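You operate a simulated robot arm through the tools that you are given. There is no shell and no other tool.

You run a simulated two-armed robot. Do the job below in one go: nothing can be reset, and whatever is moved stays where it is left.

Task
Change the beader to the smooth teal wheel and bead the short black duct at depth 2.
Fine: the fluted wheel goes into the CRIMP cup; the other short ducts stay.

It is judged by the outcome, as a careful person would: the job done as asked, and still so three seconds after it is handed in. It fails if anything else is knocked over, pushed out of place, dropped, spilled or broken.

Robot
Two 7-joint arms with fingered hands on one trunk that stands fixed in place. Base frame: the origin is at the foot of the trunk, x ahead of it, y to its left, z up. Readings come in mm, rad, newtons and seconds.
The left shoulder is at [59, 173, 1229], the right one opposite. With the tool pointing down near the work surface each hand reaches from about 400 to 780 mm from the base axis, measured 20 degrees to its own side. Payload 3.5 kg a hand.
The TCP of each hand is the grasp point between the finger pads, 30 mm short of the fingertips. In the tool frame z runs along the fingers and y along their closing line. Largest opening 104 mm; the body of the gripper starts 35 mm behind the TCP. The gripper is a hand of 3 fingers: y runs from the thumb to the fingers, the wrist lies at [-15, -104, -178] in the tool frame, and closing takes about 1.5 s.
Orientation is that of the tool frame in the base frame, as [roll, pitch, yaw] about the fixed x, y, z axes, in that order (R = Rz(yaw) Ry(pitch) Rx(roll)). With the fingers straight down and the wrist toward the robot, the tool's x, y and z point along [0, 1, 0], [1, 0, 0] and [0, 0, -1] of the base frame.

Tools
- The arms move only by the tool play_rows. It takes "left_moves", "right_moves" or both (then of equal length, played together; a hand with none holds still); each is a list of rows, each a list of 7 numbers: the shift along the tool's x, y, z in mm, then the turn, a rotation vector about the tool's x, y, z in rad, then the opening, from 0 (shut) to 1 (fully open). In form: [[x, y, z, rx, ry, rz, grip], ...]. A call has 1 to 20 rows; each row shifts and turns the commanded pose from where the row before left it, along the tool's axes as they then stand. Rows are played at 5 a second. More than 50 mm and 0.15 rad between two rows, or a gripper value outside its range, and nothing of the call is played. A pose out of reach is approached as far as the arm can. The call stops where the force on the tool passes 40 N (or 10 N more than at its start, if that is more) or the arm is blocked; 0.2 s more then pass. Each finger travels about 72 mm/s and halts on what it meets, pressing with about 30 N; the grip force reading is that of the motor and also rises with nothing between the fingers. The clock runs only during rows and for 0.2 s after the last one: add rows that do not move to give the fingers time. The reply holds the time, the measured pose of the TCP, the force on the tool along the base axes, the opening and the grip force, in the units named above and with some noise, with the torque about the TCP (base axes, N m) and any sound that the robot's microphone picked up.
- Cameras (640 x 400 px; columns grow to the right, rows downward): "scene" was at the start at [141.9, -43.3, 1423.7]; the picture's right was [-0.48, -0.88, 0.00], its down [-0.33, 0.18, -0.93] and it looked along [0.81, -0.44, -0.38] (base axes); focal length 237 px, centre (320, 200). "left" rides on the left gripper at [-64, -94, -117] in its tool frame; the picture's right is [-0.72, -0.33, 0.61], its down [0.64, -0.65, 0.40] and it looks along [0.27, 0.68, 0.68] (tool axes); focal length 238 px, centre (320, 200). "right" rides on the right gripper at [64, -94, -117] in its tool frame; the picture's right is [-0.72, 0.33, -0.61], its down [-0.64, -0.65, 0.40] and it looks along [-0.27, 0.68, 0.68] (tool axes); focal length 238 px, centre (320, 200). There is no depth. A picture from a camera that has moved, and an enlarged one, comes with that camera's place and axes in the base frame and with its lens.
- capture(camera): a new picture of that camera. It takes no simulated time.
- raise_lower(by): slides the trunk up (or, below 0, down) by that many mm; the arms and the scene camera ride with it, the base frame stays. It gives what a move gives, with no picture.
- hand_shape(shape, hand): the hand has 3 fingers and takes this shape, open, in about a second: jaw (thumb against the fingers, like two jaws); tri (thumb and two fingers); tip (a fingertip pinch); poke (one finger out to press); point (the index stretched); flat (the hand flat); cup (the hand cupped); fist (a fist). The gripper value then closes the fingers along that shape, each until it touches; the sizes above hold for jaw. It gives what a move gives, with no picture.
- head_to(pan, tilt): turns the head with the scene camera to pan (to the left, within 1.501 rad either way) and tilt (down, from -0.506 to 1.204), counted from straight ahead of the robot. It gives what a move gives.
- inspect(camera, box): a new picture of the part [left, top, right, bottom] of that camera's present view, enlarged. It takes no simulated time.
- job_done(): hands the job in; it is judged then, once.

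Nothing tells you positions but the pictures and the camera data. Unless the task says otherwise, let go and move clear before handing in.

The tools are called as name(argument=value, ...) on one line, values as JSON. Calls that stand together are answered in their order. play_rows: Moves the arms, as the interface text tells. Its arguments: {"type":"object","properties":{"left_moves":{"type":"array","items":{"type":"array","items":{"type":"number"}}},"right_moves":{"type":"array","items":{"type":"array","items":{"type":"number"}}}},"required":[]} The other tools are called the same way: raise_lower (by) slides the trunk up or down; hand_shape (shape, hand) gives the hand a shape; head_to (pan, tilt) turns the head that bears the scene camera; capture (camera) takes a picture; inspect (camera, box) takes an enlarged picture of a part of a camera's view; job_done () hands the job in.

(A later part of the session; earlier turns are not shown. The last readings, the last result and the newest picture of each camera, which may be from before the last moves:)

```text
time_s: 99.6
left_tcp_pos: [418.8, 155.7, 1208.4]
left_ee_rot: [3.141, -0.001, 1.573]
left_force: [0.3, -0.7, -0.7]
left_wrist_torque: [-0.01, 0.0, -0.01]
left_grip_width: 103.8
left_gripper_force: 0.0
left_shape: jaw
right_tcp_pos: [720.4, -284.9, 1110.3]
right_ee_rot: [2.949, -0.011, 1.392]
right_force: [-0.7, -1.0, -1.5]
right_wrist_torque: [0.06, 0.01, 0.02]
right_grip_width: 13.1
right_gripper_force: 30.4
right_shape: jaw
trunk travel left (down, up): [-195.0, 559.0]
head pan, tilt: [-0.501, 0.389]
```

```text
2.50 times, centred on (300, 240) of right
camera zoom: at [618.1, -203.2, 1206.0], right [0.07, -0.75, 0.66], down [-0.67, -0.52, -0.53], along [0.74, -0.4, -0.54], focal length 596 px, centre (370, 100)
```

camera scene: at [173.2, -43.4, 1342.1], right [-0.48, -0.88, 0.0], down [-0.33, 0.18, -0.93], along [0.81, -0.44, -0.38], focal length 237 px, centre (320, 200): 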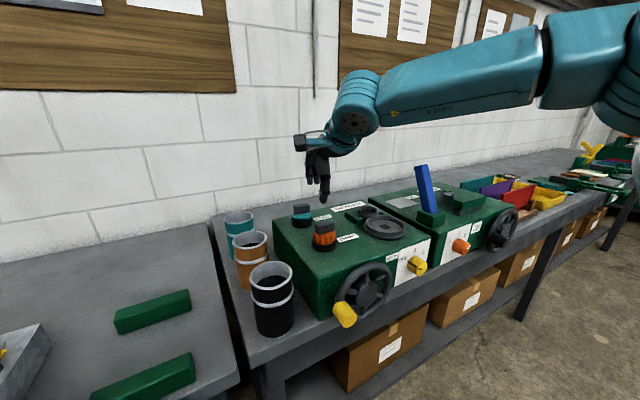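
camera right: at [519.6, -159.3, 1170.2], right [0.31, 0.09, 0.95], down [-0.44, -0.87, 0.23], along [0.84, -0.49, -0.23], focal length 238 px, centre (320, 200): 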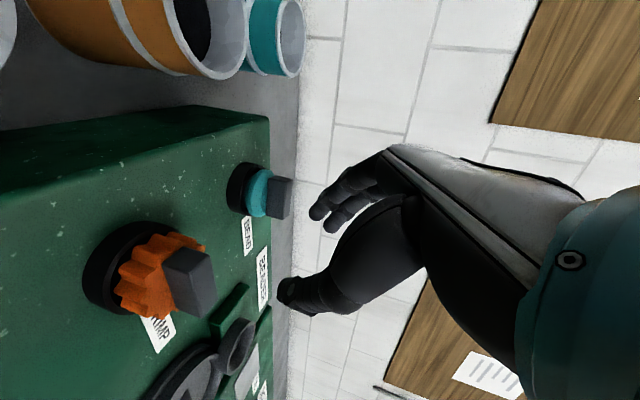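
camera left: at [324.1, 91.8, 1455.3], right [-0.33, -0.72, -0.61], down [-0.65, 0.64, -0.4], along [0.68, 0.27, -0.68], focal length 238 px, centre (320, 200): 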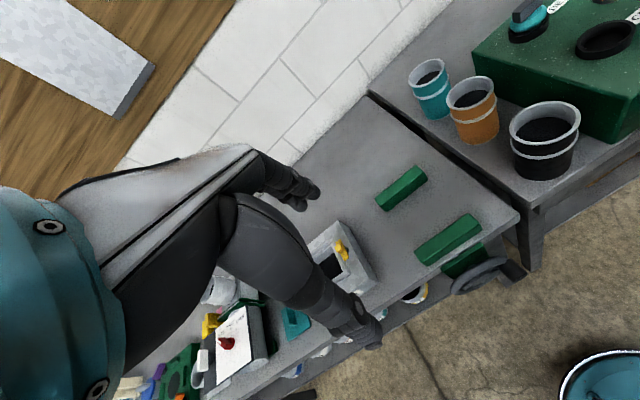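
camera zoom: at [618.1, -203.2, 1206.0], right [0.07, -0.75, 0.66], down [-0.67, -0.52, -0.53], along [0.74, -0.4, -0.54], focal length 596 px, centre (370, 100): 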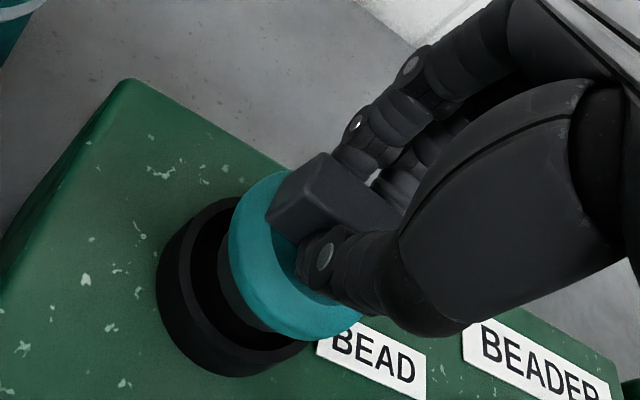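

The teal wheel is out, level and firmly held. I'll raise it clear and carry it toward the holder at ≈(655,−466).

play_rows(right_moves=[[0, 2.3, -11.8, 0, 0, 0, 0.05], [-18.4, -14.4, -15.1, 0, 0, 0, 0.05], [-33.5, -3.8, -3, 0, 0, 0, 0.05], [-33.5, -3.8, -3, 0, 0, 0, 0.05], [-33.5, -3.8, -3, 0, 0, 0, 0.05], [-33.5, -3.8, -3, 0, 0, 0, 0.05], [0, 0, 0, 0, 0, 0, 0.05]])

inspect(camera="scene", box=[270, 120, 430, 240])

capture(camera="right")

```text
time_s: 101.2
left_tcp_pos: [418.6, 155.1, 1208.8]
left_ee_rot: [-3.139, -0.001, 1.574]
left_force: [-0.1, 0.4, -0.1]
left_wrist_torque: [-0.01, 0.02, 0.03]
left_grip_width: 103.9
left_gripper_force: 0.1
left_shape: jaw
right_tcp_pos: [659.4, -428.0, 1138.7]
right_ee_rot: [2.949, -0.011, 1.391]
right_force: [-0.8, -0.4, -1.8]
right_wrist_torque: [0.0, 0.02, 0.0]
right_grip_width: 13.0
right_gripper_force: 29.8
right_shape: jaw
trunk travel left (down, up): [-195.0, 559.0]
head pan, tilt: [-0.501, 0.389]
```

```text
3.33 times, centred on (350, 180) of scene
camera zoom: at [197.1, -43.2, 1290.4], right [-0.48, -0.88, 0.0], down [-0.33, 0.18, -0.92], along [0.81, -0.44, -0.38], focal length 791 px, centre (220, 267)
```

zoom: 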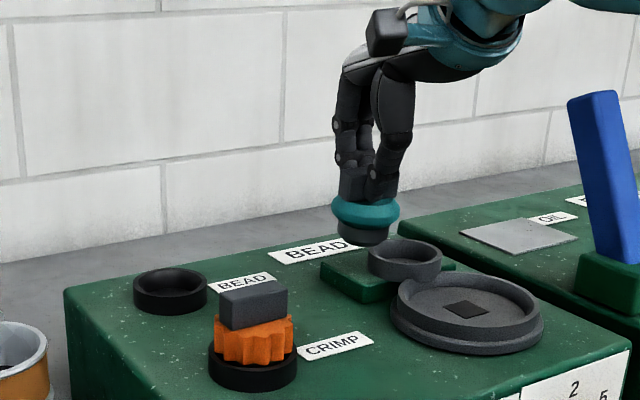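

```text
taken
camera right: at [557.2, -345.0, 1234.6], right [0.07, -0.75, 0.66], down [-0.67, -0.52, -0.53], along [0.74, -0.4, -0.54], focal length 238 px, centre (320, 200)
```

right: 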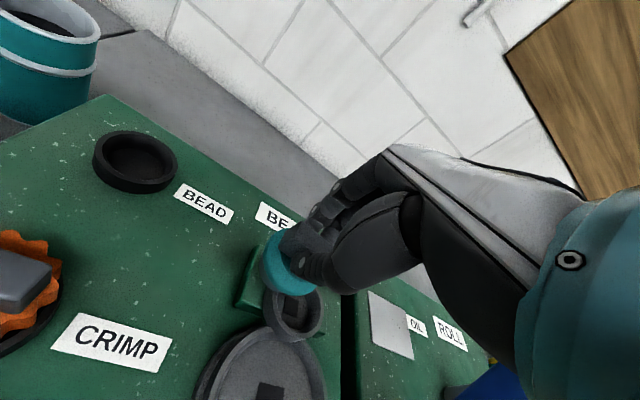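

Nearly above the holder. I'm moving the last stretch, still high.

play_rows(right_moves=[[-16, -2, -2.4, 0, 0, 0, 0.05], [-15.3, -1.8, -2.4, 0, 0, 0, 0.05], [0, 0, 0, 0, 0, 0, 0.05]])

inspect(camera="scene", box=[320, 140, 400, 220])

inspect(camera="right", box=[220, 190, 360, 330])

```text
time_s: 102.0
left_tcp_pos: [418.4, 156.0, 1208.8]
left_ee_rot: [-3.14, 0.002, 1.572]
left_force: [-0.5, 0.6, -0.3]
left_wrist_torque: [0.0, -0.01, -0.01]
left_grip_width: 103.8
left_gripper_force: 0.0
left_shape: jaw
right_tcp_pos: [650.5, -459.3, 1142.7]
right_ee_rot: [2.95, -0.011, 1.391]
right_force: [0.6, 0.3, -1.0]
right_wrist_torque: [-0.02, 0.03, 0.01]
right_grip_width: 12.8
right_gripper_force: 30.0
right_shape: jaw
trunk travel left (down, up): [-195.0, 559.0]
head pan, tilt: [-0.501, 0.389]
```

```text
5.00 times, centred on (360, 180) of scene
camera zoom: at [197.0, -43.3, 1290.4], right [-0.48, -0.88, 0.0], down [-0.33, 0.18, -0.93], along [0.81, -0.44, -0.38], focal length 1186 px, centre (120, 300)
```

zoom: 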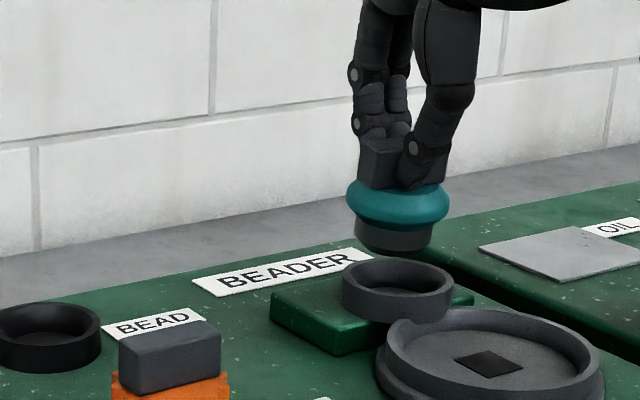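

```text
2.86 times, centred on (290, 260) of right
camera zoom: at [547.9, -376.8, 1239.6], right [0.07, -0.75, 0.66], down [-0.67, -0.53, -0.53], along [0.74, -0.4, -0.54], focal length 681 px, centre (406, 29)
```

zoom: 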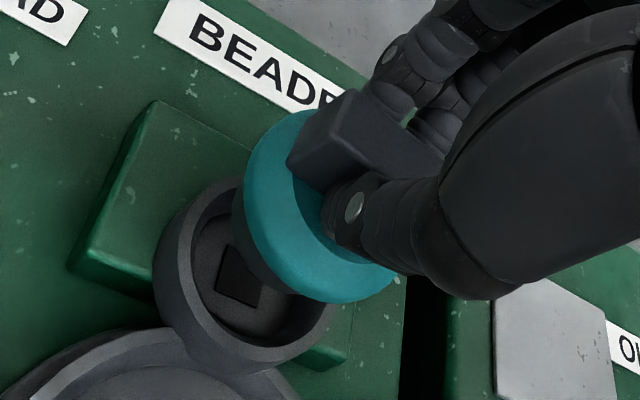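

The wheel needs to shift by about (+6,−8) mm to sit over the holder. I'll move part of that while lowering slightly, then re-measure.

play_rows(right_moves=[[-6.2, 5.1, 1, 0, 0, 0, 0.05], [0, -1.9, 9.8, 0, 0, 0, 0.05], [0, 0, 0, 0, 0, 0, 0.05]])

inspect(camera="scene", box=[330, 160, 390, 220])

inspect(camera="right", box=[240, 200, 340, 320])

```text
time_s: 102.8
left_tcp_pos: [419.7, 155.2, 1208.4]
left_ee_rot: [3.141, 0.001, 1.573]
left_force: [-0.2, 0.4, -0.5]
left_wrist_torque: [-0.01, -0.01, 0.01]
left_grip_width: 103.7
left_gripper_force: 0.0
left_shape: jaw
right_tcp_pos: [653.9, -466.1, 1134.1]
right_ee_rot: [2.949, -0.009, 1.391]
right_force: [-0.2, -0.1, -1.3]
right_wrist_torque: [0.03, 0.01, 0.0]
right_grip_width: 13.1
right_gripper_force: 30.5
right_shape: jaw
trunk travel left (down, up): [-195.0, 559.0]
head pan, tilt: [-0.501, 0.389]
```

```text
6.67 times, centred on (360, 190) of scene
camera zoom: at [196.9, -43.3, 1290.4], right [-0.48, -0.88, 0.0], down [-0.33, 0.18, -0.93], along [0.81, -0.44, -0.38], focal length 1582 px, centre (53, 267)
```

zoom: 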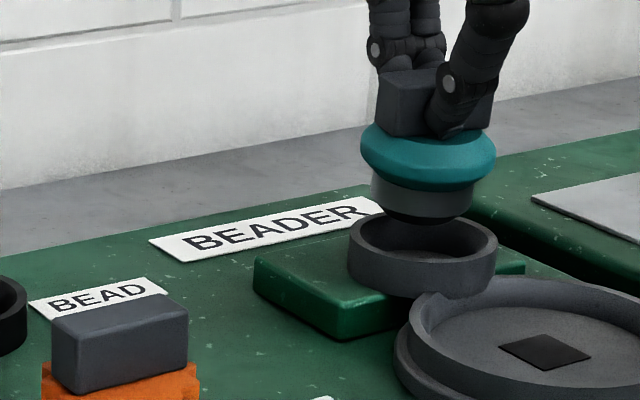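

```text
3.33 times, centred on (290, 260) of right
camera zoom: at [551.8, -383.6, 1230.2], right [0.07, -0.75, 0.66], down [-0.67, -0.52, -0.53], along [0.74, -0.4, -0.54], focal length 794 px, centre (420, 0)
```

zoom: 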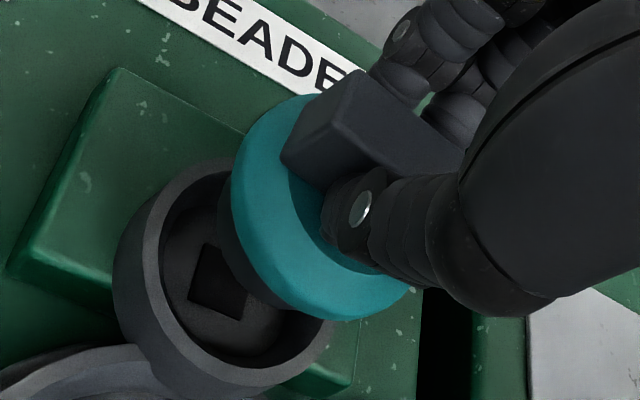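

The lateral error is 1–2 mm and the depth error is about 4 mm. I'm correcting by (+3.7,−3.7) and lowering to just inside the rim.

play_rows(right_moves=[[-3, 4.2, 0.8, 0, 0, 0, 0.05], [0, -0.9, 4.9, 0, 0, 0, 0.05], [0, -0.8, 3.9, 0, 0, 0, 0.05], [0, 0, 0, 0, 0, 0, 0.05]])

inspect(camera="scene", box=[330, 160, 390, 220])

inspect(camera="right", box=[240, 200, 340, 320])

```text
time_s: 103.8
left_tcp_pos: [418.3, 156.6, 1209.0]
left_ee_rot: [-3.139, -0.001, 1.571]
left_force: [0.4, 0.6, -0.6]
left_wrist_torque: [0.03, -0.01, -0.01]
left_grip_width: 103.9
left_gripper_force: 0.0
left_shape: jaw
right_tcp_pos: [655.5, -469.4, 1126.7]
right_ee_rot: [2.951, -0.01, 1.392]
right_force: [-0.4, 0.1, -1.7]
right_wrist_torque: [0.02, 0.02, -0.01]
right_grip_width: 13.0
right_gripper_force: 29.8
right_shape: jaw
trunk travel left (down, up): [-195.0, 559.0]
head pan, tilt: [-0.501, 0.389]
```

```text
6.67 times, centred on (360, 190) of scene
camera zoom: at [196.9, -43.4, 1290.4], right [-0.48, -0.88, 0.0], down [-0.33, 0.18, -0.93], along [0.81, -0.44, -0.38], focal length 1582 px, centre (53, 267)
```

zoom: 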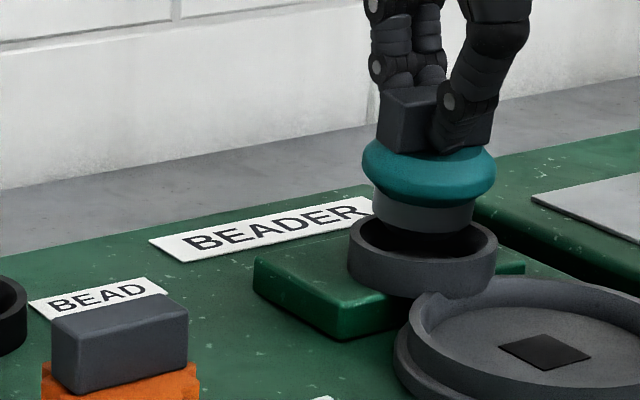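

```text
3.33 times, centred on (290, 260) of right
camera zoom: at [554.1, -387.1, 1222.2], right [0.07, -0.75, 0.66], down [-0.67, -0.52, -0.53], along [0.74, -0.4, -0.54], focal length 794 px, centre (420, 0)
```

zoom: 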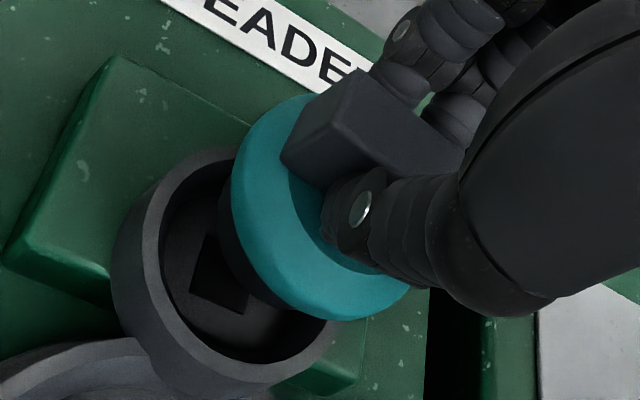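

The wheel and holder agree within ~2 mm, with the boss at the rim. I'm lowering in small steps to seat it.

play_rows(right_moves=[[-0.7, -0.2, 3.9, 0, 0, 0, 0.05], [0, -0.8, 3.9, 0, 0, 0, 0.05], [0, -0.6, 2.9, 0, 0, 0, 0.05], [0, 0, 0, 0, 0, 0, 0.05]])

inspect(camera="scene", box=[330, 160, 390, 220])

inspect(camera="right", box=[240, 200, 340, 320])

```text
time_s: 104.8
left_tcp_pos: [418.1, 156.2, 1208.7]
left_ee_rot: [-3.141, -0.001, 1.573]
left_force: [0.2, 0.1, 0.9]
left_wrist_torque: [-0.03, -0.01, 0.0]
left_grip_width: 103.8
left_gripper_force: 0.0
left_shape: jaw
right_tcp_pos: [655.6, -468.5, 1116.6]
right_ee_rot: [2.949, -0.011, 1.391]
right_force: [-1.8, 1.2, 2.6]
right_wrist_torque: [0.04, 0.03, 0.01]
right_grip_width: 12.9
right_gripper_force: 30.2
right_shape: jaw
trunk travel left (down, up): [-195.0, 559.0]
head pan, tilt: [-0.501, 0.389]
```

```text
6.67 times, centred on (360, 190) of scene
camera zoom: at [196.4, -43.0, 1290.6], right [-0.48, -0.88, 0.0], down [-0.33, 0.18, -0.93], along [0.81, -0.44, -0.38], focal length 1582 px, centre (53, 267)
```

zoom: 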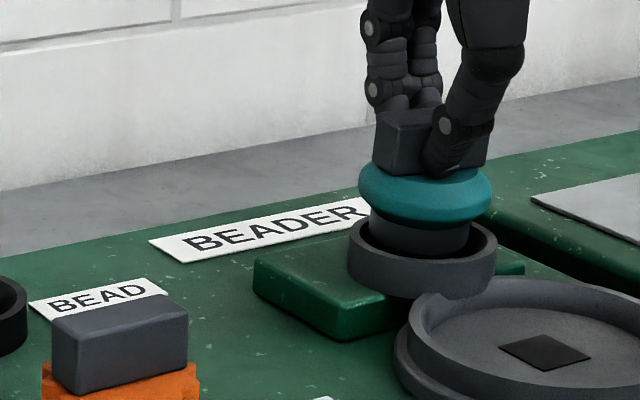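

```text
3.33 times, centred on (290, 260) of right
camera zoom: at [554.0, -386.1, 1212.9], right [0.07, -0.75, 0.66], down [-0.67, -0.53, -0.53], along [0.74, -0.4, -0.54], focal length 794 px, centre (420, 0)
```

zoom: 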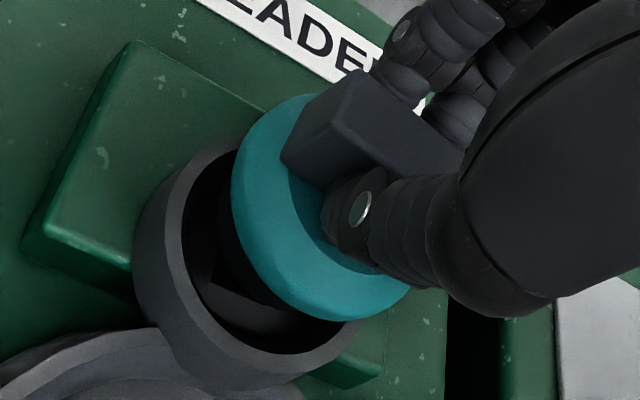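

A light sideways contact (−x,+y reaction) shows the boss is touching the far wall of the cup. I'll raise slightly, shift (−3.5,+2.5), and lower again.

play_rows(right_moves=[[0, 1, -4.9, 0, 0, 0, 0.05], [1.8, -3.8, -0.7, 0, 0, 0, 0.05], [0, -0.6, 2.9, 0, 0, 0, 0.05], [0, -0.6, 2.9, 0, 0, 0, 0.05], [0, 0, 0, 0, 0, 0, 0.05]])

inspect(camera="scene", box=[330, 160, 390, 220])

inspect(camera="right", box=[240, 200, 340, 320])

```text
time_s: 106.0
left_tcp_pos: [419.0, 155.6, 1209.4]
left_ee_rot: [3.142, 0.001, 1.572]
left_force: [0.4, 0.3, -0.6]
left_wrist_torque: [0.0, 0.01, -0.03]
left_grip_width: 103.9
left_gripper_force: 0.1
left_shape: jaw
right_tcp_pos: [654.5, -466.3, 1113.2]
right_ee_rot: [2.95, -0.009, 1.389]
right_force: [0.2, 0.0, -1.0]
right_wrist_torque: [0.01, 0.02, 0.05]
right_grip_width: 12.8
right_gripper_force: 29.3
right_shape: jaw
trunk travel left (down, up): [-195.0, 559.0]
head pan, tilt: [-0.501, 0.389]
```

```text
6.67 times, centred on (360, 190) of scene
camera zoom: at [197.0, -43.4, 1290.4], right [-0.48, -0.88, 0.0], down [-0.33, 0.18, -0.92], along [0.81, -0.44, -0.38], focal length 1582 px, centre (53, 267)
```

zoom: 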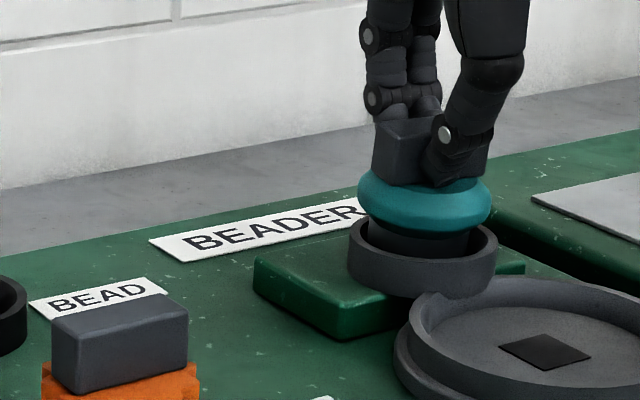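

```text
3.33 times, centred on (290, 260) of right
camera zoom: at [551.7, -383.8, 1210.0], right [0.07, -0.75, 0.66], down [-0.67, -0.52, -0.53], along [0.74, -0.4, -0.54], focal length 794 px, centre (420, 0)
```

zoom: 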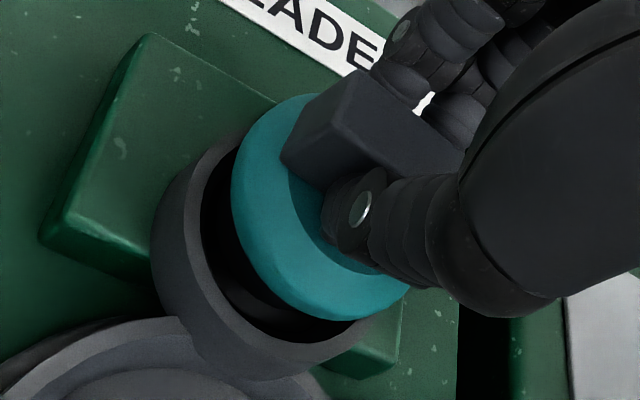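

Free again and nearly centred. I'll continue down with a slight further shift toward me.

play_rows(right_moves=[[0.7, -2, 1.6, 0, 0, 0, 0.05], [0, -0.4, 2, 0, 0, 0, 0.05], [0, -0.4, 2, 0, 0, 0, 0.05], [0, 0, 0, 0, 0, 0, 0.05]])

inspect(camera="scene", box=[330, 160, 390, 220])

inspect(camera="right", box=[240, 200, 340, 320])

```text
time_s: 107.0
left_tcp_pos: [418.0, 155.2, 1209.3]
left_ee_rot: [-3.14, 0.0, 1.572]
left_force: [-0.9, 0.1, 0.2]
left_wrist_torque: [0.02, 0.0, -0.03]
left_grip_width: 104.0
left_gripper_force: 0.1
left_shape: jaw
right_tcp_pos: [652.8, -465.4, 1109.3]
right_ee_rot: [2.947, -0.01, 1.391]
right_force: [1.0, -0.1, 3.9]
right_wrist_torque: [-0.02, -0.02, 0.03]
right_grip_width: 12.8
right_gripper_force: 29.9
right_shape: jaw
trunk travel left (down, up): [-195.0, 559.0]
head pan, tilt: [-0.501, 0.389]
```

```text
6.67 times, centred on (360, 190) of scene
camera zoom: at [196.6, -43.1, 1290.6], right [-0.48, -0.88, 0.0], down [-0.33, 0.18, -0.93], along [0.81, -0.44, -0.38], focal length 1582 px, centre (53, 267)
```

zoom: 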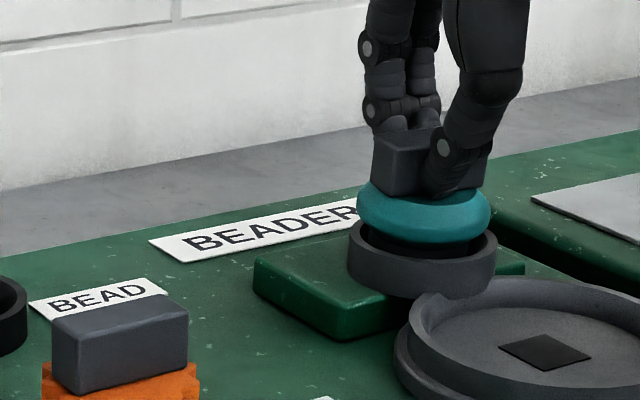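

```text
3.33 times, centred on (290, 260) of right
camera zoom: at [550.3, -382.7, 1205.4], right [0.07, -0.75, 0.66], down [-0.67, -0.53, -0.53], along [0.74, -0.4, -0.54], focal length 794 px, centre (420, 0)
```

zoom: 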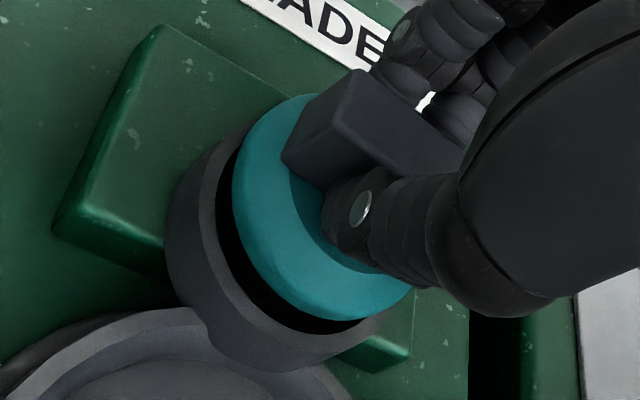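

Seated at the predicted height (1109, +3.9 N). I'm releasing with a small opening and lifting straight off.

play_rows(right_moves=[[0, 0, 0, 0, 0, 0, 0.16], [0, 0, 0, 0, 0, 0, 0.22], [0, 0.2, -1, 0, 0, 0, 0.27], [0, 0.2, -1, 0, 0, 0, 0.3], [0, 0.8, -4, 0, 0, 0, 0.32], [0, 1.9, -9.8, 0, 0, 0, 0.34], [0, 2.9, -14.7, 0, 0, 0, 0.36], [0, 2.9, -14.7, 0, 0, 0, 0.4], [0, 0, 0, 0, 0, 0, 0.4]])

inspect(camera="scene", box=[330, 140, 410, 220])

capture(camera="right")

```text
time_s: 109.0
left_tcp_pos: [418.4, 155.4, 1208.5]
left_ee_rot: [-3.141, 0.0, 1.572]
left_force: [-0.3, -0.2, 0.0]
left_wrist_torque: [0.01, -0.01, -0.02]
left_grip_width: 104.0
left_gripper_force: 0.0
left_shape: jaw
right_tcp_pos: [651.7, -466.3, 1154.4]
right_ee_rot: [2.95, -0.01, 1.392]
right_force: [0.4, 0.6, 0.0]
right_wrist_torque: [0.0, -0.02, 0.03]
right_grip_width: 41.0
right_gripper_force: 0.1
right_shape: jaw
trunk travel left (down, up): [-195.0, 559.0]
head pan, tilt: [-0.501, 0.389]
```

```text
5.00 times, centred on (370, 180) of scene
camera zoom: at [196.9, -43.4, 1290.4], right [-0.48, -0.88, 0.0], down [-0.33, 0.18, -0.93], along [0.81, -0.44, -0.38], focal length 1186 px, centre (70, 300)
```

zoom: 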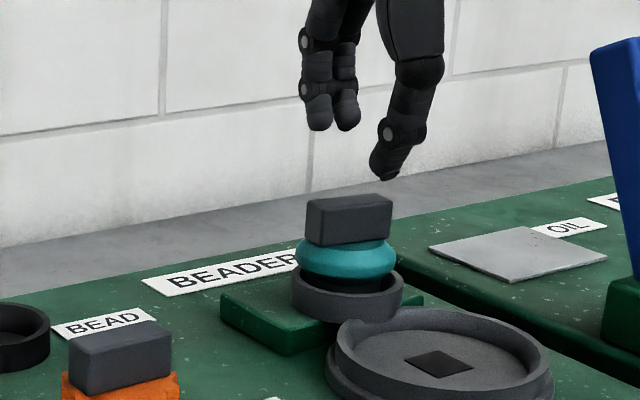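

```text
taken
camera right: at [550.1, -383.3, 1250.7], right [0.07, -0.75, 0.66], down [-0.67, -0.53, -0.53], along [0.74, -0.4, -0.54], focal length 238 px, centre (320, 200)
```

right: 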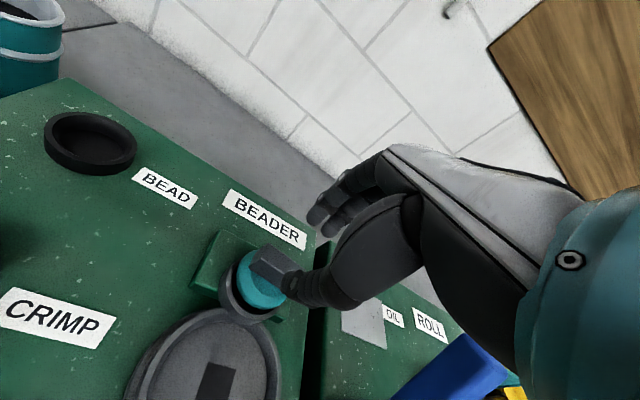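

The teal wheel stands in the holder. Next I'll return the duct: move the hand away, straighten it, raise the trunk to its original height and go back over the duct on the bench.

play_rows(right_moves=[[0, -10, -20, 0, 0, 0, 0.4], [15, -40, -10, 0, 0, 0, 0.4], [30, -30, 0, 0, 0, 0, 0.4], [40, -5, 0, 0, 0, 0, 0.4], [40, 0, 0, 0, 0, 0, 0.5], [0, 0, 0, 0.097, 0, 0, 0.6], [0, 0, 0, 0.096, 0, 0, 0.7], [0, 0, 0, 0, 0, -0.09, 0.8], [0, 0, 0, 0, 0, -0.09, 0.92], [0, 0, 0, 0, 0, 0, 0.92]])

raise_lower(by=130)

```text
time_s: 111.2
left_tcp_pos: [417.0, 156.8, 1208.3]
left_ee_rot: [3.141, 0.0, 1.573]
left_force: [0.3, -0.2, -0.2]
left_wrist_torque: [0.01, 0.01, 0.01]
left_grip_width: 103.7
left_gripper_force: 0.0
left_shape: jaw
right_tcp_pos: [586.0, -327.3, 1167.8]
right_ee_rot: [3.138, -0.01, 1.572]
right_force: [0.1, -0.2, -0.2]
right_wrist_torque: [0.0, -0.02, -0.01]
right_grip_width: 95.7
right_gripper_force: 0.1
right_shape: jaw
trunk travel left (down, up): [-195.0, 559.0]
head pan, tilt: [-0.501, 0.389]
```

```text
time_s: 112.8
left_tcp_pos: [418.9, 155.4, 1339.5]
left_ee_rot: [3.141, 0.0, 1.572]
left_force: [0.0, -0.2, -0.8]
left_wrist_torque: [0.01, 0.01, 0.0]
left_grip_width: 103.6
left_gripper_force: 0.1
left_shape: jaw
right_tcp_pos: [585.9, -327.2, 1296.7]
right_ee_rot: [3.141, -0.01, 1.571]
right_force: [0.8, 0.1, -0.3]
right_wrist_torque: [0.0, 0.0, 0.03]
right_grip_width: 95.4
right_gripper_force: 0.1
right_shape: jaw
trunk travel left (down, up): [-325.0, 429.0]
head pan, tilt: [-0.501, 0.389]
```

Trunk restored. I'm moving above the parked duct.

play_rows(right_moves=[[37.5, -7.2, 0, 0, -0.01, 0, 0.92], [37.5, -7.2, 10, 0, 0, 0, 0.92], [37.5, -7.2, 15, 0, 0, 0, 0.92], [37.5, -7.3, 20, 0, 0, 0, 0.92], [37.7, -7.3, 20, 0, 0, 0, 0.92], [0, 0, 40, 0, 0, 0, 0.92], [0, 0, 40, 0, 0, 0, 0.92], [0, 0, 20, 0, 0, 0, 0.92], [0, 0, 0, 0, 0, 0, 0.92]])

capture(camera="scene")

inspect(camera="left", box=[440, 30, 640, 230])

capture(camera="right")

```text
time_s: 114.8
left_tcp_pos: [418.8, 156.1, 1339.0]
left_ee_rot: [3.141, 0.0, 1.572]
left_force: [-0.4, 0.5, 0.3]
left_wrist_torque: [0.0, 0.02, 0.01]
left_grip_width: 103.8
left_gripper_force: 0.0
left_shape: jaw
right_tcp_pos: [549.6, -139.0, 1133.0]
right_ee_rot: [3.14, -0.001, 1.574]
right_force: [0.2, -0.1, 0.3]
right_wrist_torque: [0.02, -0.01, 0.01]
right_grip_width: 95.5
right_gripper_force: 0.1
right_shape: jaw
trunk travel left (down, up): [-325.0, 429.0]
head pan, tilt: [-0.501, 0.389]
```

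```text
taken
camera scene: at [141.9, -43.2, 1423.7], right [-0.48, -0.88, 0.0], down [-0.33, 0.18, -0.93], along [0.81, -0.44, -0.38], focal length 237 px, centre (320, 200)
```

scene: 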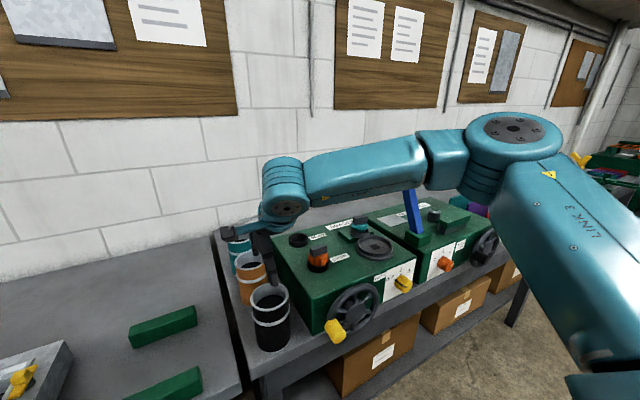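

```text
2.00 times, centred on (540, 130) of left
camera zoom: at [324.2, 92.2, 1455.2], right [-0.33, -0.72, -0.61], down [-0.65, 0.64, -0.4], along [0.68, 0.27, -0.68], focal length 477 px, centre (-120, 340)
```

zoom: 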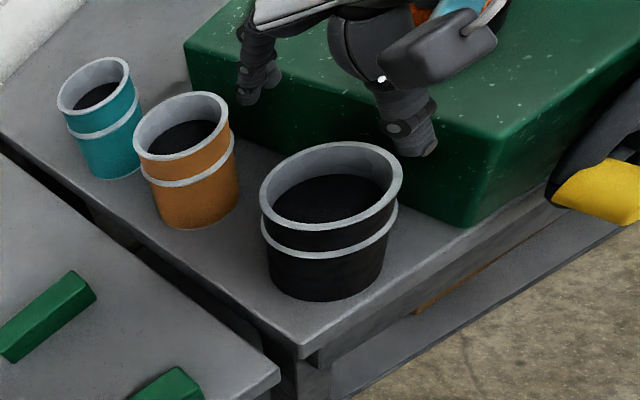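

```text
taken
camera right: at [454.9, -75.0, 1248.0], right [0.33, -0.72, 0.61], down [-0.65, -0.64, -0.41], along [0.68, -0.27, -0.68], focal length 238 px, centre (320, 200)
```

right: 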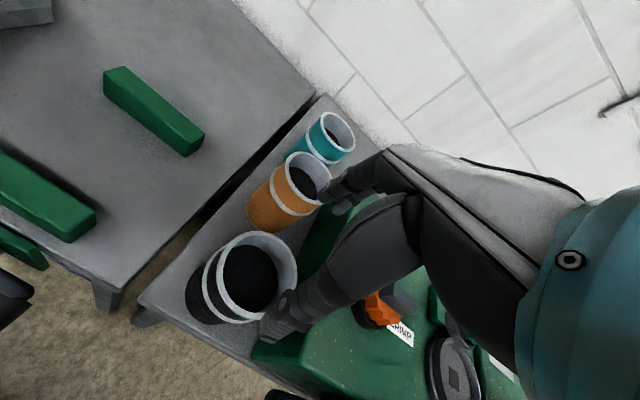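

The duct stands where I left it, and the hand is on the same vertical line as when I released it. I'm descending and re-gripping.

play_rows(right_moves=[[0, 0, 25, 0, 0, 0, 0.92], [0, 0, 25, 0, 0, 0, 0.92], [0, 0, 25, 0, 0, 0, 0.92], [0, 0, 20, 0, 0, 0, 0.92], [0, 0, 9, 0, 0, 0, 0.92], [0, 0, 0, 0, 0, 0, 0.92]])

inspect(camera="left", box=[440, 30, 640, 230])

```text
time_s: 116.2
left_tcp_pos: [418.4, 156.3, 1338.6]
left_ee_rot: [-3.141, 0.0, 1.573]
left_force: [0.6, 0.5, -0.3]
left_wrist_torque: [0.0, 0.02, -0.02]
left_grip_width: 104.0
left_gripper_force: 0.0
left_shape: jaw
right_tcp_pos: [549.6, -140.3, 1028.3]
right_ee_rot: [3.139, 0.0, 1.572]
right_force: [-1.1, 0.4, 1.4]
right_wrist_torque: [-0.03, 0.02, 0.0]
right_grip_width: 95.7
right_gripper_force: 0.1
right_shape: jaw
trunk travel left (down, up): [-325.0, 429.0]
head pan, tilt: [-0.501, 0.389]
```

```text
2.00 times, centred on (540, 130) of left
camera zoom: at [324.1, 92.1, 1455.3], right [-0.33, -0.72, -0.61], down [-0.65, 0.64, -0.4], along [0.68, 0.27, -0.68], focal length 477 px, centre (-120, 340)
```

zoom: 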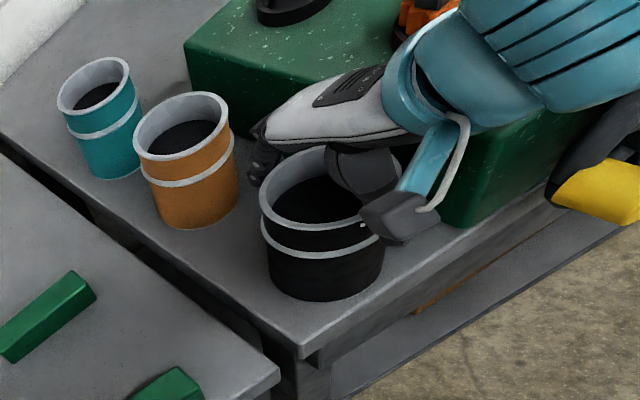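

The hand is around the duct again. I'm gripping and lifting off the bench.

play_rows(right_moves=[[0, 0, 0, 0, 0, 0, 0.8], [0, 0, 0, 0, 0, 0, 0.65], [0, 0, 0, 0, 0, 0, 0.45], [0, 0, 0, 0, 0, 0, 0.2], [0, 0, 0, 0, 0, 0, 0.2], [0, 0, -8, 0, 0, 0, 0.2], [0, 0, -15, 0, 0, 0, 0.2], [0, 0, -25, 0, 0, 0, 0.2], [0, 0, 0, 0, 0, 0, 0.2]])

inspect(camera="left", box=[440, 30, 640, 230])

capture(camera="right")

```text
time_s: 118.2
left_tcp_pos: [419.6, 155.6, 1338.7]
left_ee_rot: [3.141, 0.001, 1.572]
left_force: [-0.6, -0.5, -0.1]
left_wrist_torque: [0.01, 0.03, -0.02]
left_grip_width: 103.6
left_gripper_force: 0.0
left_shape: jaw
right_tcp_pos: [549.7, -141.1, 1076.0]
right_ee_rot: [-3.141, -0.001, 1.574]
right_force: [0.1, -0.2, -1.7]
right_wrist_torque: [-0.03, 0.06, -0.02]
right_grip_width: 72.9
right_gripper_force: 29.7
right_shape: jaw
trunk travel left (down, up): [-325.0, 429.0]
head pan, tilt: [-0.501, 0.389]
```

```text
2.00 times, centred on (540, 130) of left
camera zoom: at [324.7, 91.9, 1455.1], right [-0.33, -0.72, -0.61], down [-0.65, 0.64, -0.4], along [0.68, 0.27, -0.68], focal length 477 px, centre (-120, 340)
```

zoom: 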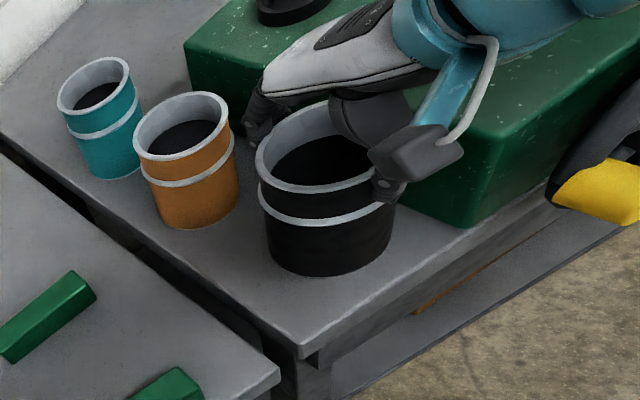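

```text
taken
camera right: at [455.5, -76.4, 1191.9], right [0.33, -0.72, 0.61], down [-0.65, -0.64, -0.4], along [0.68, -0.27, -0.68], focal length 238 px, centre (320, 200)
```

right: 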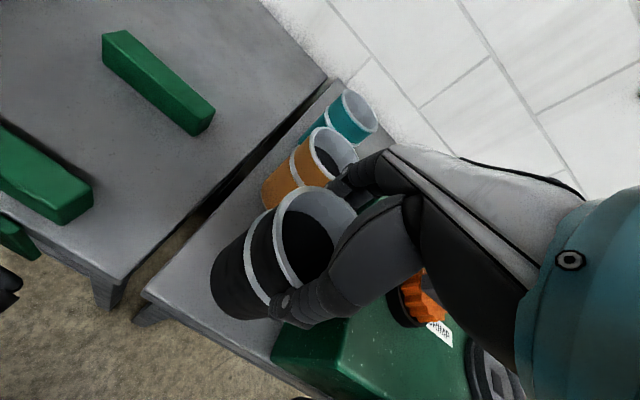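

The duct is held. I'll raise it high and carry it around the front of the orange wheel toward the seat.

play_rows(right_moves=[[0, -5, -40, 0, 0, 0, 0.2], [0, -10, -40, 0, 0, 0, 0.2], [0, -10, -40, 0, 0, 0, 0.2], [0, -10, -35, 0, 0, 0, 0.2], [-40, 0, 0, 0, 0, 0, 0.2], [-40, 0, 0, 0, 0, 0, 0.2], [-40, 0, 0, 0, 0, 0, 0.2], [-40, 0, 0, 0, 0, 0, 0.2], [-40, 0, 0, 0, 0, 0, 0.2], [-40, 0, 0, 0, 0, 0, 0.2], [-40, 0, 0, 0, 0, 0, 0.2], [-43, 0, 0, 0, 0, 0, 0.2], [0, 0, 0, 0, 0, 0, 0.2]])

capture(camera="scene")

capture(camera="right")

```text
time_s: 121.0
left_tcp_pos: [418.9, 155.7, 1338.9]
left_ee_rot: [-3.141, -0.001, 1.572]
left_force: [0.1, -0.1, -0.5]
left_wrist_torque: [-0.01, 0.0, 0.02]
left_grip_width: 103.6
left_gripper_force: 0.1
left_shape: jaw
right_tcp_pos: [515.4, -461.9, 1233.0]
right_ee_rot: [3.14, 0.001, 1.573]
right_force: [0.0, 0.3, -1.6]
right_wrist_torque: [0.02, -0.01, 0.0]
right_grip_width: 72.5
right_gripper_force: 29.9
right_shape: jaw
trunk travel left (down, up): [-325.0, 429.0]
head pan, tilt: [-0.501, 0.389]
```

```text
taken
camera scene: at [142.0, -42.8, 1423.7], right [-0.48, -0.88, 0.0], down [-0.33, 0.18, -0.93], along [0.81, -0.44, -0.38], focal length 237 px, centre (320, 200)
```

scene: 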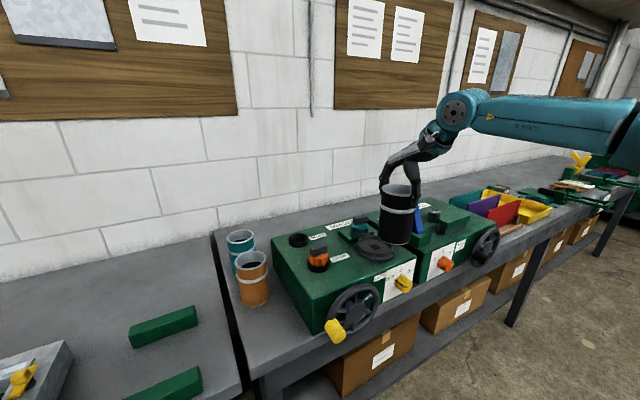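

```text
taken
camera right: at [421.1, -398.0, 1348.8], right [0.33, -0.72, 0.61], down [-0.65, -0.64, -0.4], along [0.68, -0.27, -0.68], focal length 238 px, centre (320, 200)
```

right: 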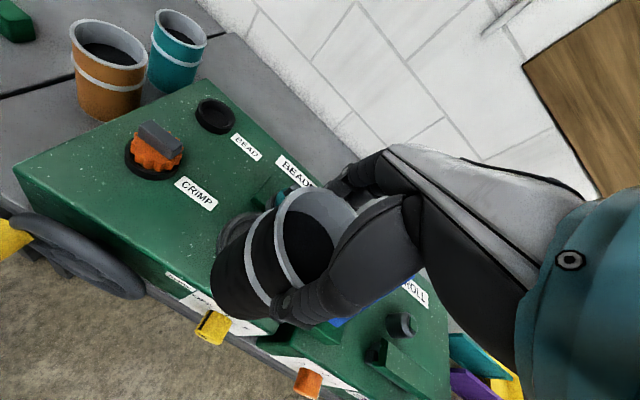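

Now I'm moving back over the seat and lowering until the duct's bottom is just above the ring.

play_rows(right_moves=[[-1.3, 25, 10, 0, 0, 0, 0.2], [-1.3, 25, 10, 0, 0, 0, 0.2], [0, 19, 10, 0, 0, 0, 0.2], [0, 0, 12, 0, 0, 0, 0.2], [0, 0, 0, 0, 0, 0, 0.2]])

inspect(camera="scene", box=[320, 160, 430, 280])

inspect(camera="right", box=[160, 120, 400, 350])

```text
time_s: 122.2
left_tcp_pos: [419.0, 155.8, 1337.7]
left_ee_rot: [-3.141, 0.0, 1.573]
left_force: [0.8, -0.1, -0.5]
left_wrist_torque: [0.0, 0.03, -0.03]
left_grip_width: 104.2
left_gripper_force: 0.0
left_shape: jaw
right_tcp_pos: [586.2, -464.9, 1189.9]
right_ee_rot: [-3.141, 0.0, 1.571]
right_force: [0.5, 0.3, -1.5]
right_wrist_torque: [-0.03, 0.0, 0.02]
right_grip_width: 72.6
right_gripper_force: 30.0
right_shape: jaw
trunk travel left (down, up): [-325.0, 429.0]
head pan, tilt: [-0.501, 0.389]
```

```text
3.33 times, centred on (375, 220) of scene
camera zoom: at [142.5, -43.5, 1423.6], right [-0.48, -0.88, 0.0], down [-0.33, 0.18, -0.92], along [0.81, -0.44, -0.38], focal length 791 px, centre (137, 133)
```

zoom: 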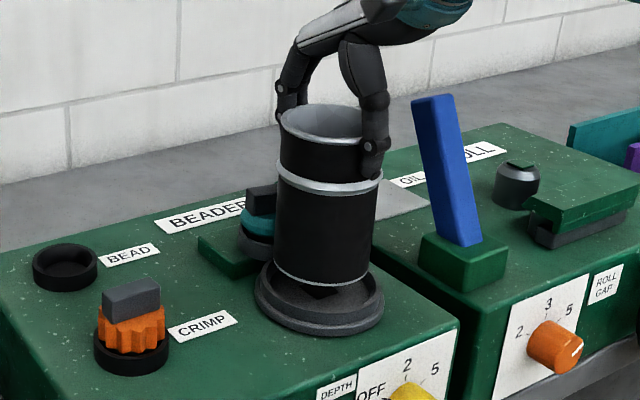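

```text
1.74 times, centred on (280, 235) of right
camera zoom: at [490.3, -401.1, 1305.5], right [0.33, -0.72, 0.61], down [-0.65, -0.64, -0.4], along [0.68, -0.27, -0.68], focal length 414 px, centre (390, 139)
```

zoom: 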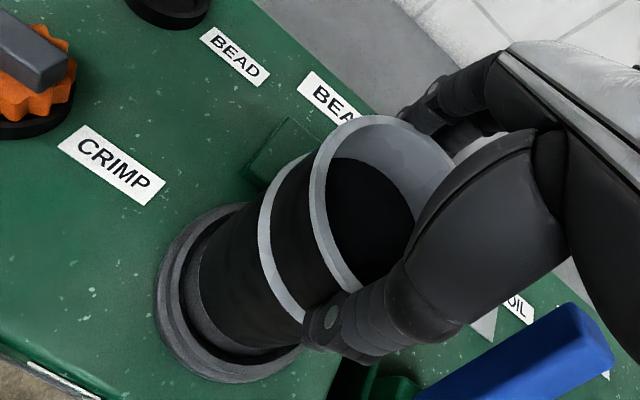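

The view matches the moment I first lifted it out, so it's aligned with the seat. I'm lowering in small steps.

play_rows(right_moves=[[0, 0, 8, 0, 0, 0, 0.2], [0, 0, 8, 0, 0, 0, 0.2], [0, 0, 6, 0, 0, 0, 0.2], [0, 0, 4, 0, 0, 0, 0.2], [0, 0, 0, 0, 0, 0, 0.2]])

play_rows(right_moves=[[0, 0, 2.5, 0, 0, 0, 0.2], [0, 0, 2, 0, 0, 0, 0.2], [0, 0, 0, 0, 0, 0, 0.2]])

inspect(camera="scene", box=[320, 160, 430, 280])

inspect(camera="right", box=[160, 120, 400, 350])

```text
time_s: 123.4
left_tcp_pos: [418.7, 155.9, 1339.5]
left_ee_rot: [3.142, 0.001, 1.574]
left_force: [-0.1, -0.8, 0.6]
left_wrist_torque: [0.02, -0.02, 0.0]
left_grip_width: 103.9
left_gripper_force: 0.1
left_shape: jaw
right_tcp_pos: [583.9, -465.8, 1164.0]
right_ee_rot: [3.138, -0.001, 1.572]
right_force: [-0.7, -0.5, -2.3]
right_wrist_torque: [-0.02, 0.03, -0.01]
right_grip_width: 72.6
right_gripper_force: 29.8
right_shape: jaw
trunk travel left (down, up): [-325.0, 429.0]
head pan, tilt: [-0.501, 0.389]
```

```text
time_s: 124.2
left_tcp_pos: [417.7, 156.1, 1338.5]
left_ee_rot: [3.14, -0.001, 1.573]
left_force: [0.2, 0.6, 0.9]
left_wrist_torque: [0.0, 0.04, 0.01]
left_grip_width: 103.8
left_gripper_force: 0.1
left_shape: jaw
right_tcp_pos: [583.9, -465.2, 1159.5]
right_ee_rot: [-3.141, -0.001, 1.574]
right_force: [-1.0, 1.0, -2.1]
right_wrist_torque: [0.0, 0.0, 0.04]
right_grip_width: 72.2
right_gripper_force: 30.0
right_shape: jaw
trunk travel left (down, up): [-325.0, 429.0]
head pan, tilt: [-0.501, 0.389]
```

```text
3.33 times, centred on (375, 220) of scene
camera zoom: at [142.1, -43.4, 1423.6], right [-0.48, -0.88, 0.0], down [-0.33, 0.18, -0.92], along [0.81, -0.44, -0.38], focal length 791 px, centre (137, 133)
```

zoom: 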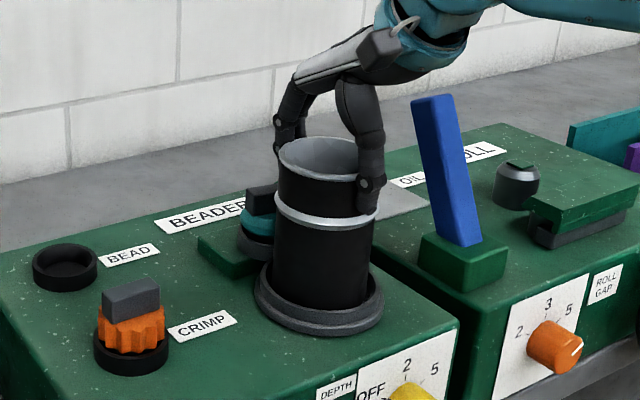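

```text
1.74 times, centred on (280, 235) of right
camera zoom: at [489.5, -401.4, 1275.3], right [0.33, -0.72, 0.61], down [-0.65, -0.64, -0.4], along [0.68, -0.27, -0.68], focal length 414 px, centre (390, 139)
```

zoom: 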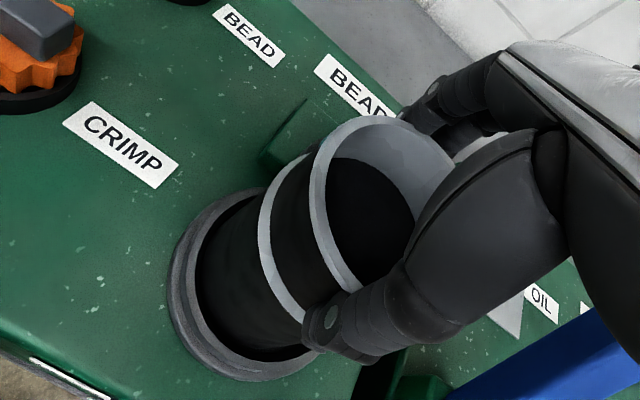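

The duct is inside the ring. A couple more mm should set it on the floor of the seat.

play_rows(right_moves=[[0, 0, 1.5, 0, 0, 0, 0.2], [0, 0, 1, 0, 0, 0, 0.2], [0, 0, 0, 0, 0, 0, 0.2]])

```text
time_s: 125.0
left_tcp_pos: [418.5, 156.1, 1339.5]
left_ee_rot: [-3.141, 0.001, 1.572]
left_force: [0.9, -0.3, -1.3]
left_wrist_torque: [0.02, 0.01, 0.0]
left_grip_width: 103.8
left_gripper_force: 0.0
left_shape: jaw
right_tcp_pos: [584.8, -464.1, 1159.2]
right_ee_rot: [3.139, -0.001, 1.572]
right_force: [-1.2, -1.0, 2.7]
right_wrist_torque: [-0.02, -0.03, -0.07]
right_grip_width: 72.2
right_gripper_force: 30.1
right_shape: jaw
trunk travel left (down, up): [-325.0, 429.0]
head pan, tilt: [-0.501, 0.389]
```

It's down on the seat (+2.7 N). I'm releasing and lifting away.

play_rows(right_moves=[[0, 0, 0, 0, 0, 0, 0.7], [0, 0, 0, 0, 0, 0, 0.8], [0, 0, 0, 0, 0, 0, 0.95], [0, 0, 0, 0, 0, 0, 1], [0, 0, 0, 0, 0, 0, 1], [0, 0, -10, 0, 0, 0, 1], [0, 0, -15, 0, 0, 0, 1], [0, 0, -20, 0, 0, 0, 1], [0, 0, 0, 0, 0, 0, 1]])

inspect(camera="scene", box=[320, 160, 430, 280])

inspect(camera="right", box=[160, 120, 400, 350])

```text
time_s: 127.0
left_tcp_pos: [418.4, 156.8, 1338.6]
left_ee_rot: [-3.14, 0.001, 1.573]
left_force: [-0.6, -0.1, 0.1]
left_wrist_torque: [-0.01, 0.03, 0.0]
left_grip_width: 103.7
left_gripper_force: 0.0
left_shape: jaw
right_tcp_pos: [584.9, -463.6, 1203.1]
right_ee_rot: [3.139, 0.001, 1.572]
right_force: [0.5, -0.2, -0.5]
right_wrist_torque: [0.0, 0.03, 0.01]
right_grip_width: 103.8
right_gripper_force: 0.1
right_shape: jaw
trunk travel left (down, up): [-325.0, 429.0]
head pan, tilt: [-0.501, 0.389]
```

```text
3.33 times, centred on (375, 220) of scene
camera zoom: at [142.0, -43.3, 1423.7], right [-0.48, -0.88, 0.0], down [-0.33, 0.18, -0.93], along [0.81, -0.44, -0.38], focal length 791 px, centre (137, 133)
```

zoom: 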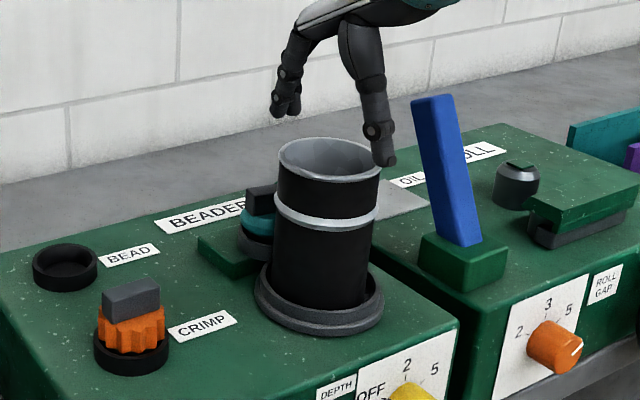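

```text
1.74 times, centred on (280, 235) of right
camera zoom: at [490.5, -400.3, 1319.4], right [0.33, -0.72, 0.61], down [-0.65, -0.64, -0.4], along [0.68, -0.27, -0.68], focal length 414 px, centre (390, 139)
```

zoom: 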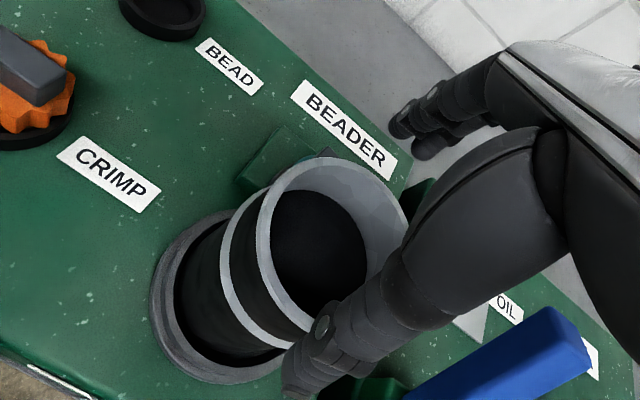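

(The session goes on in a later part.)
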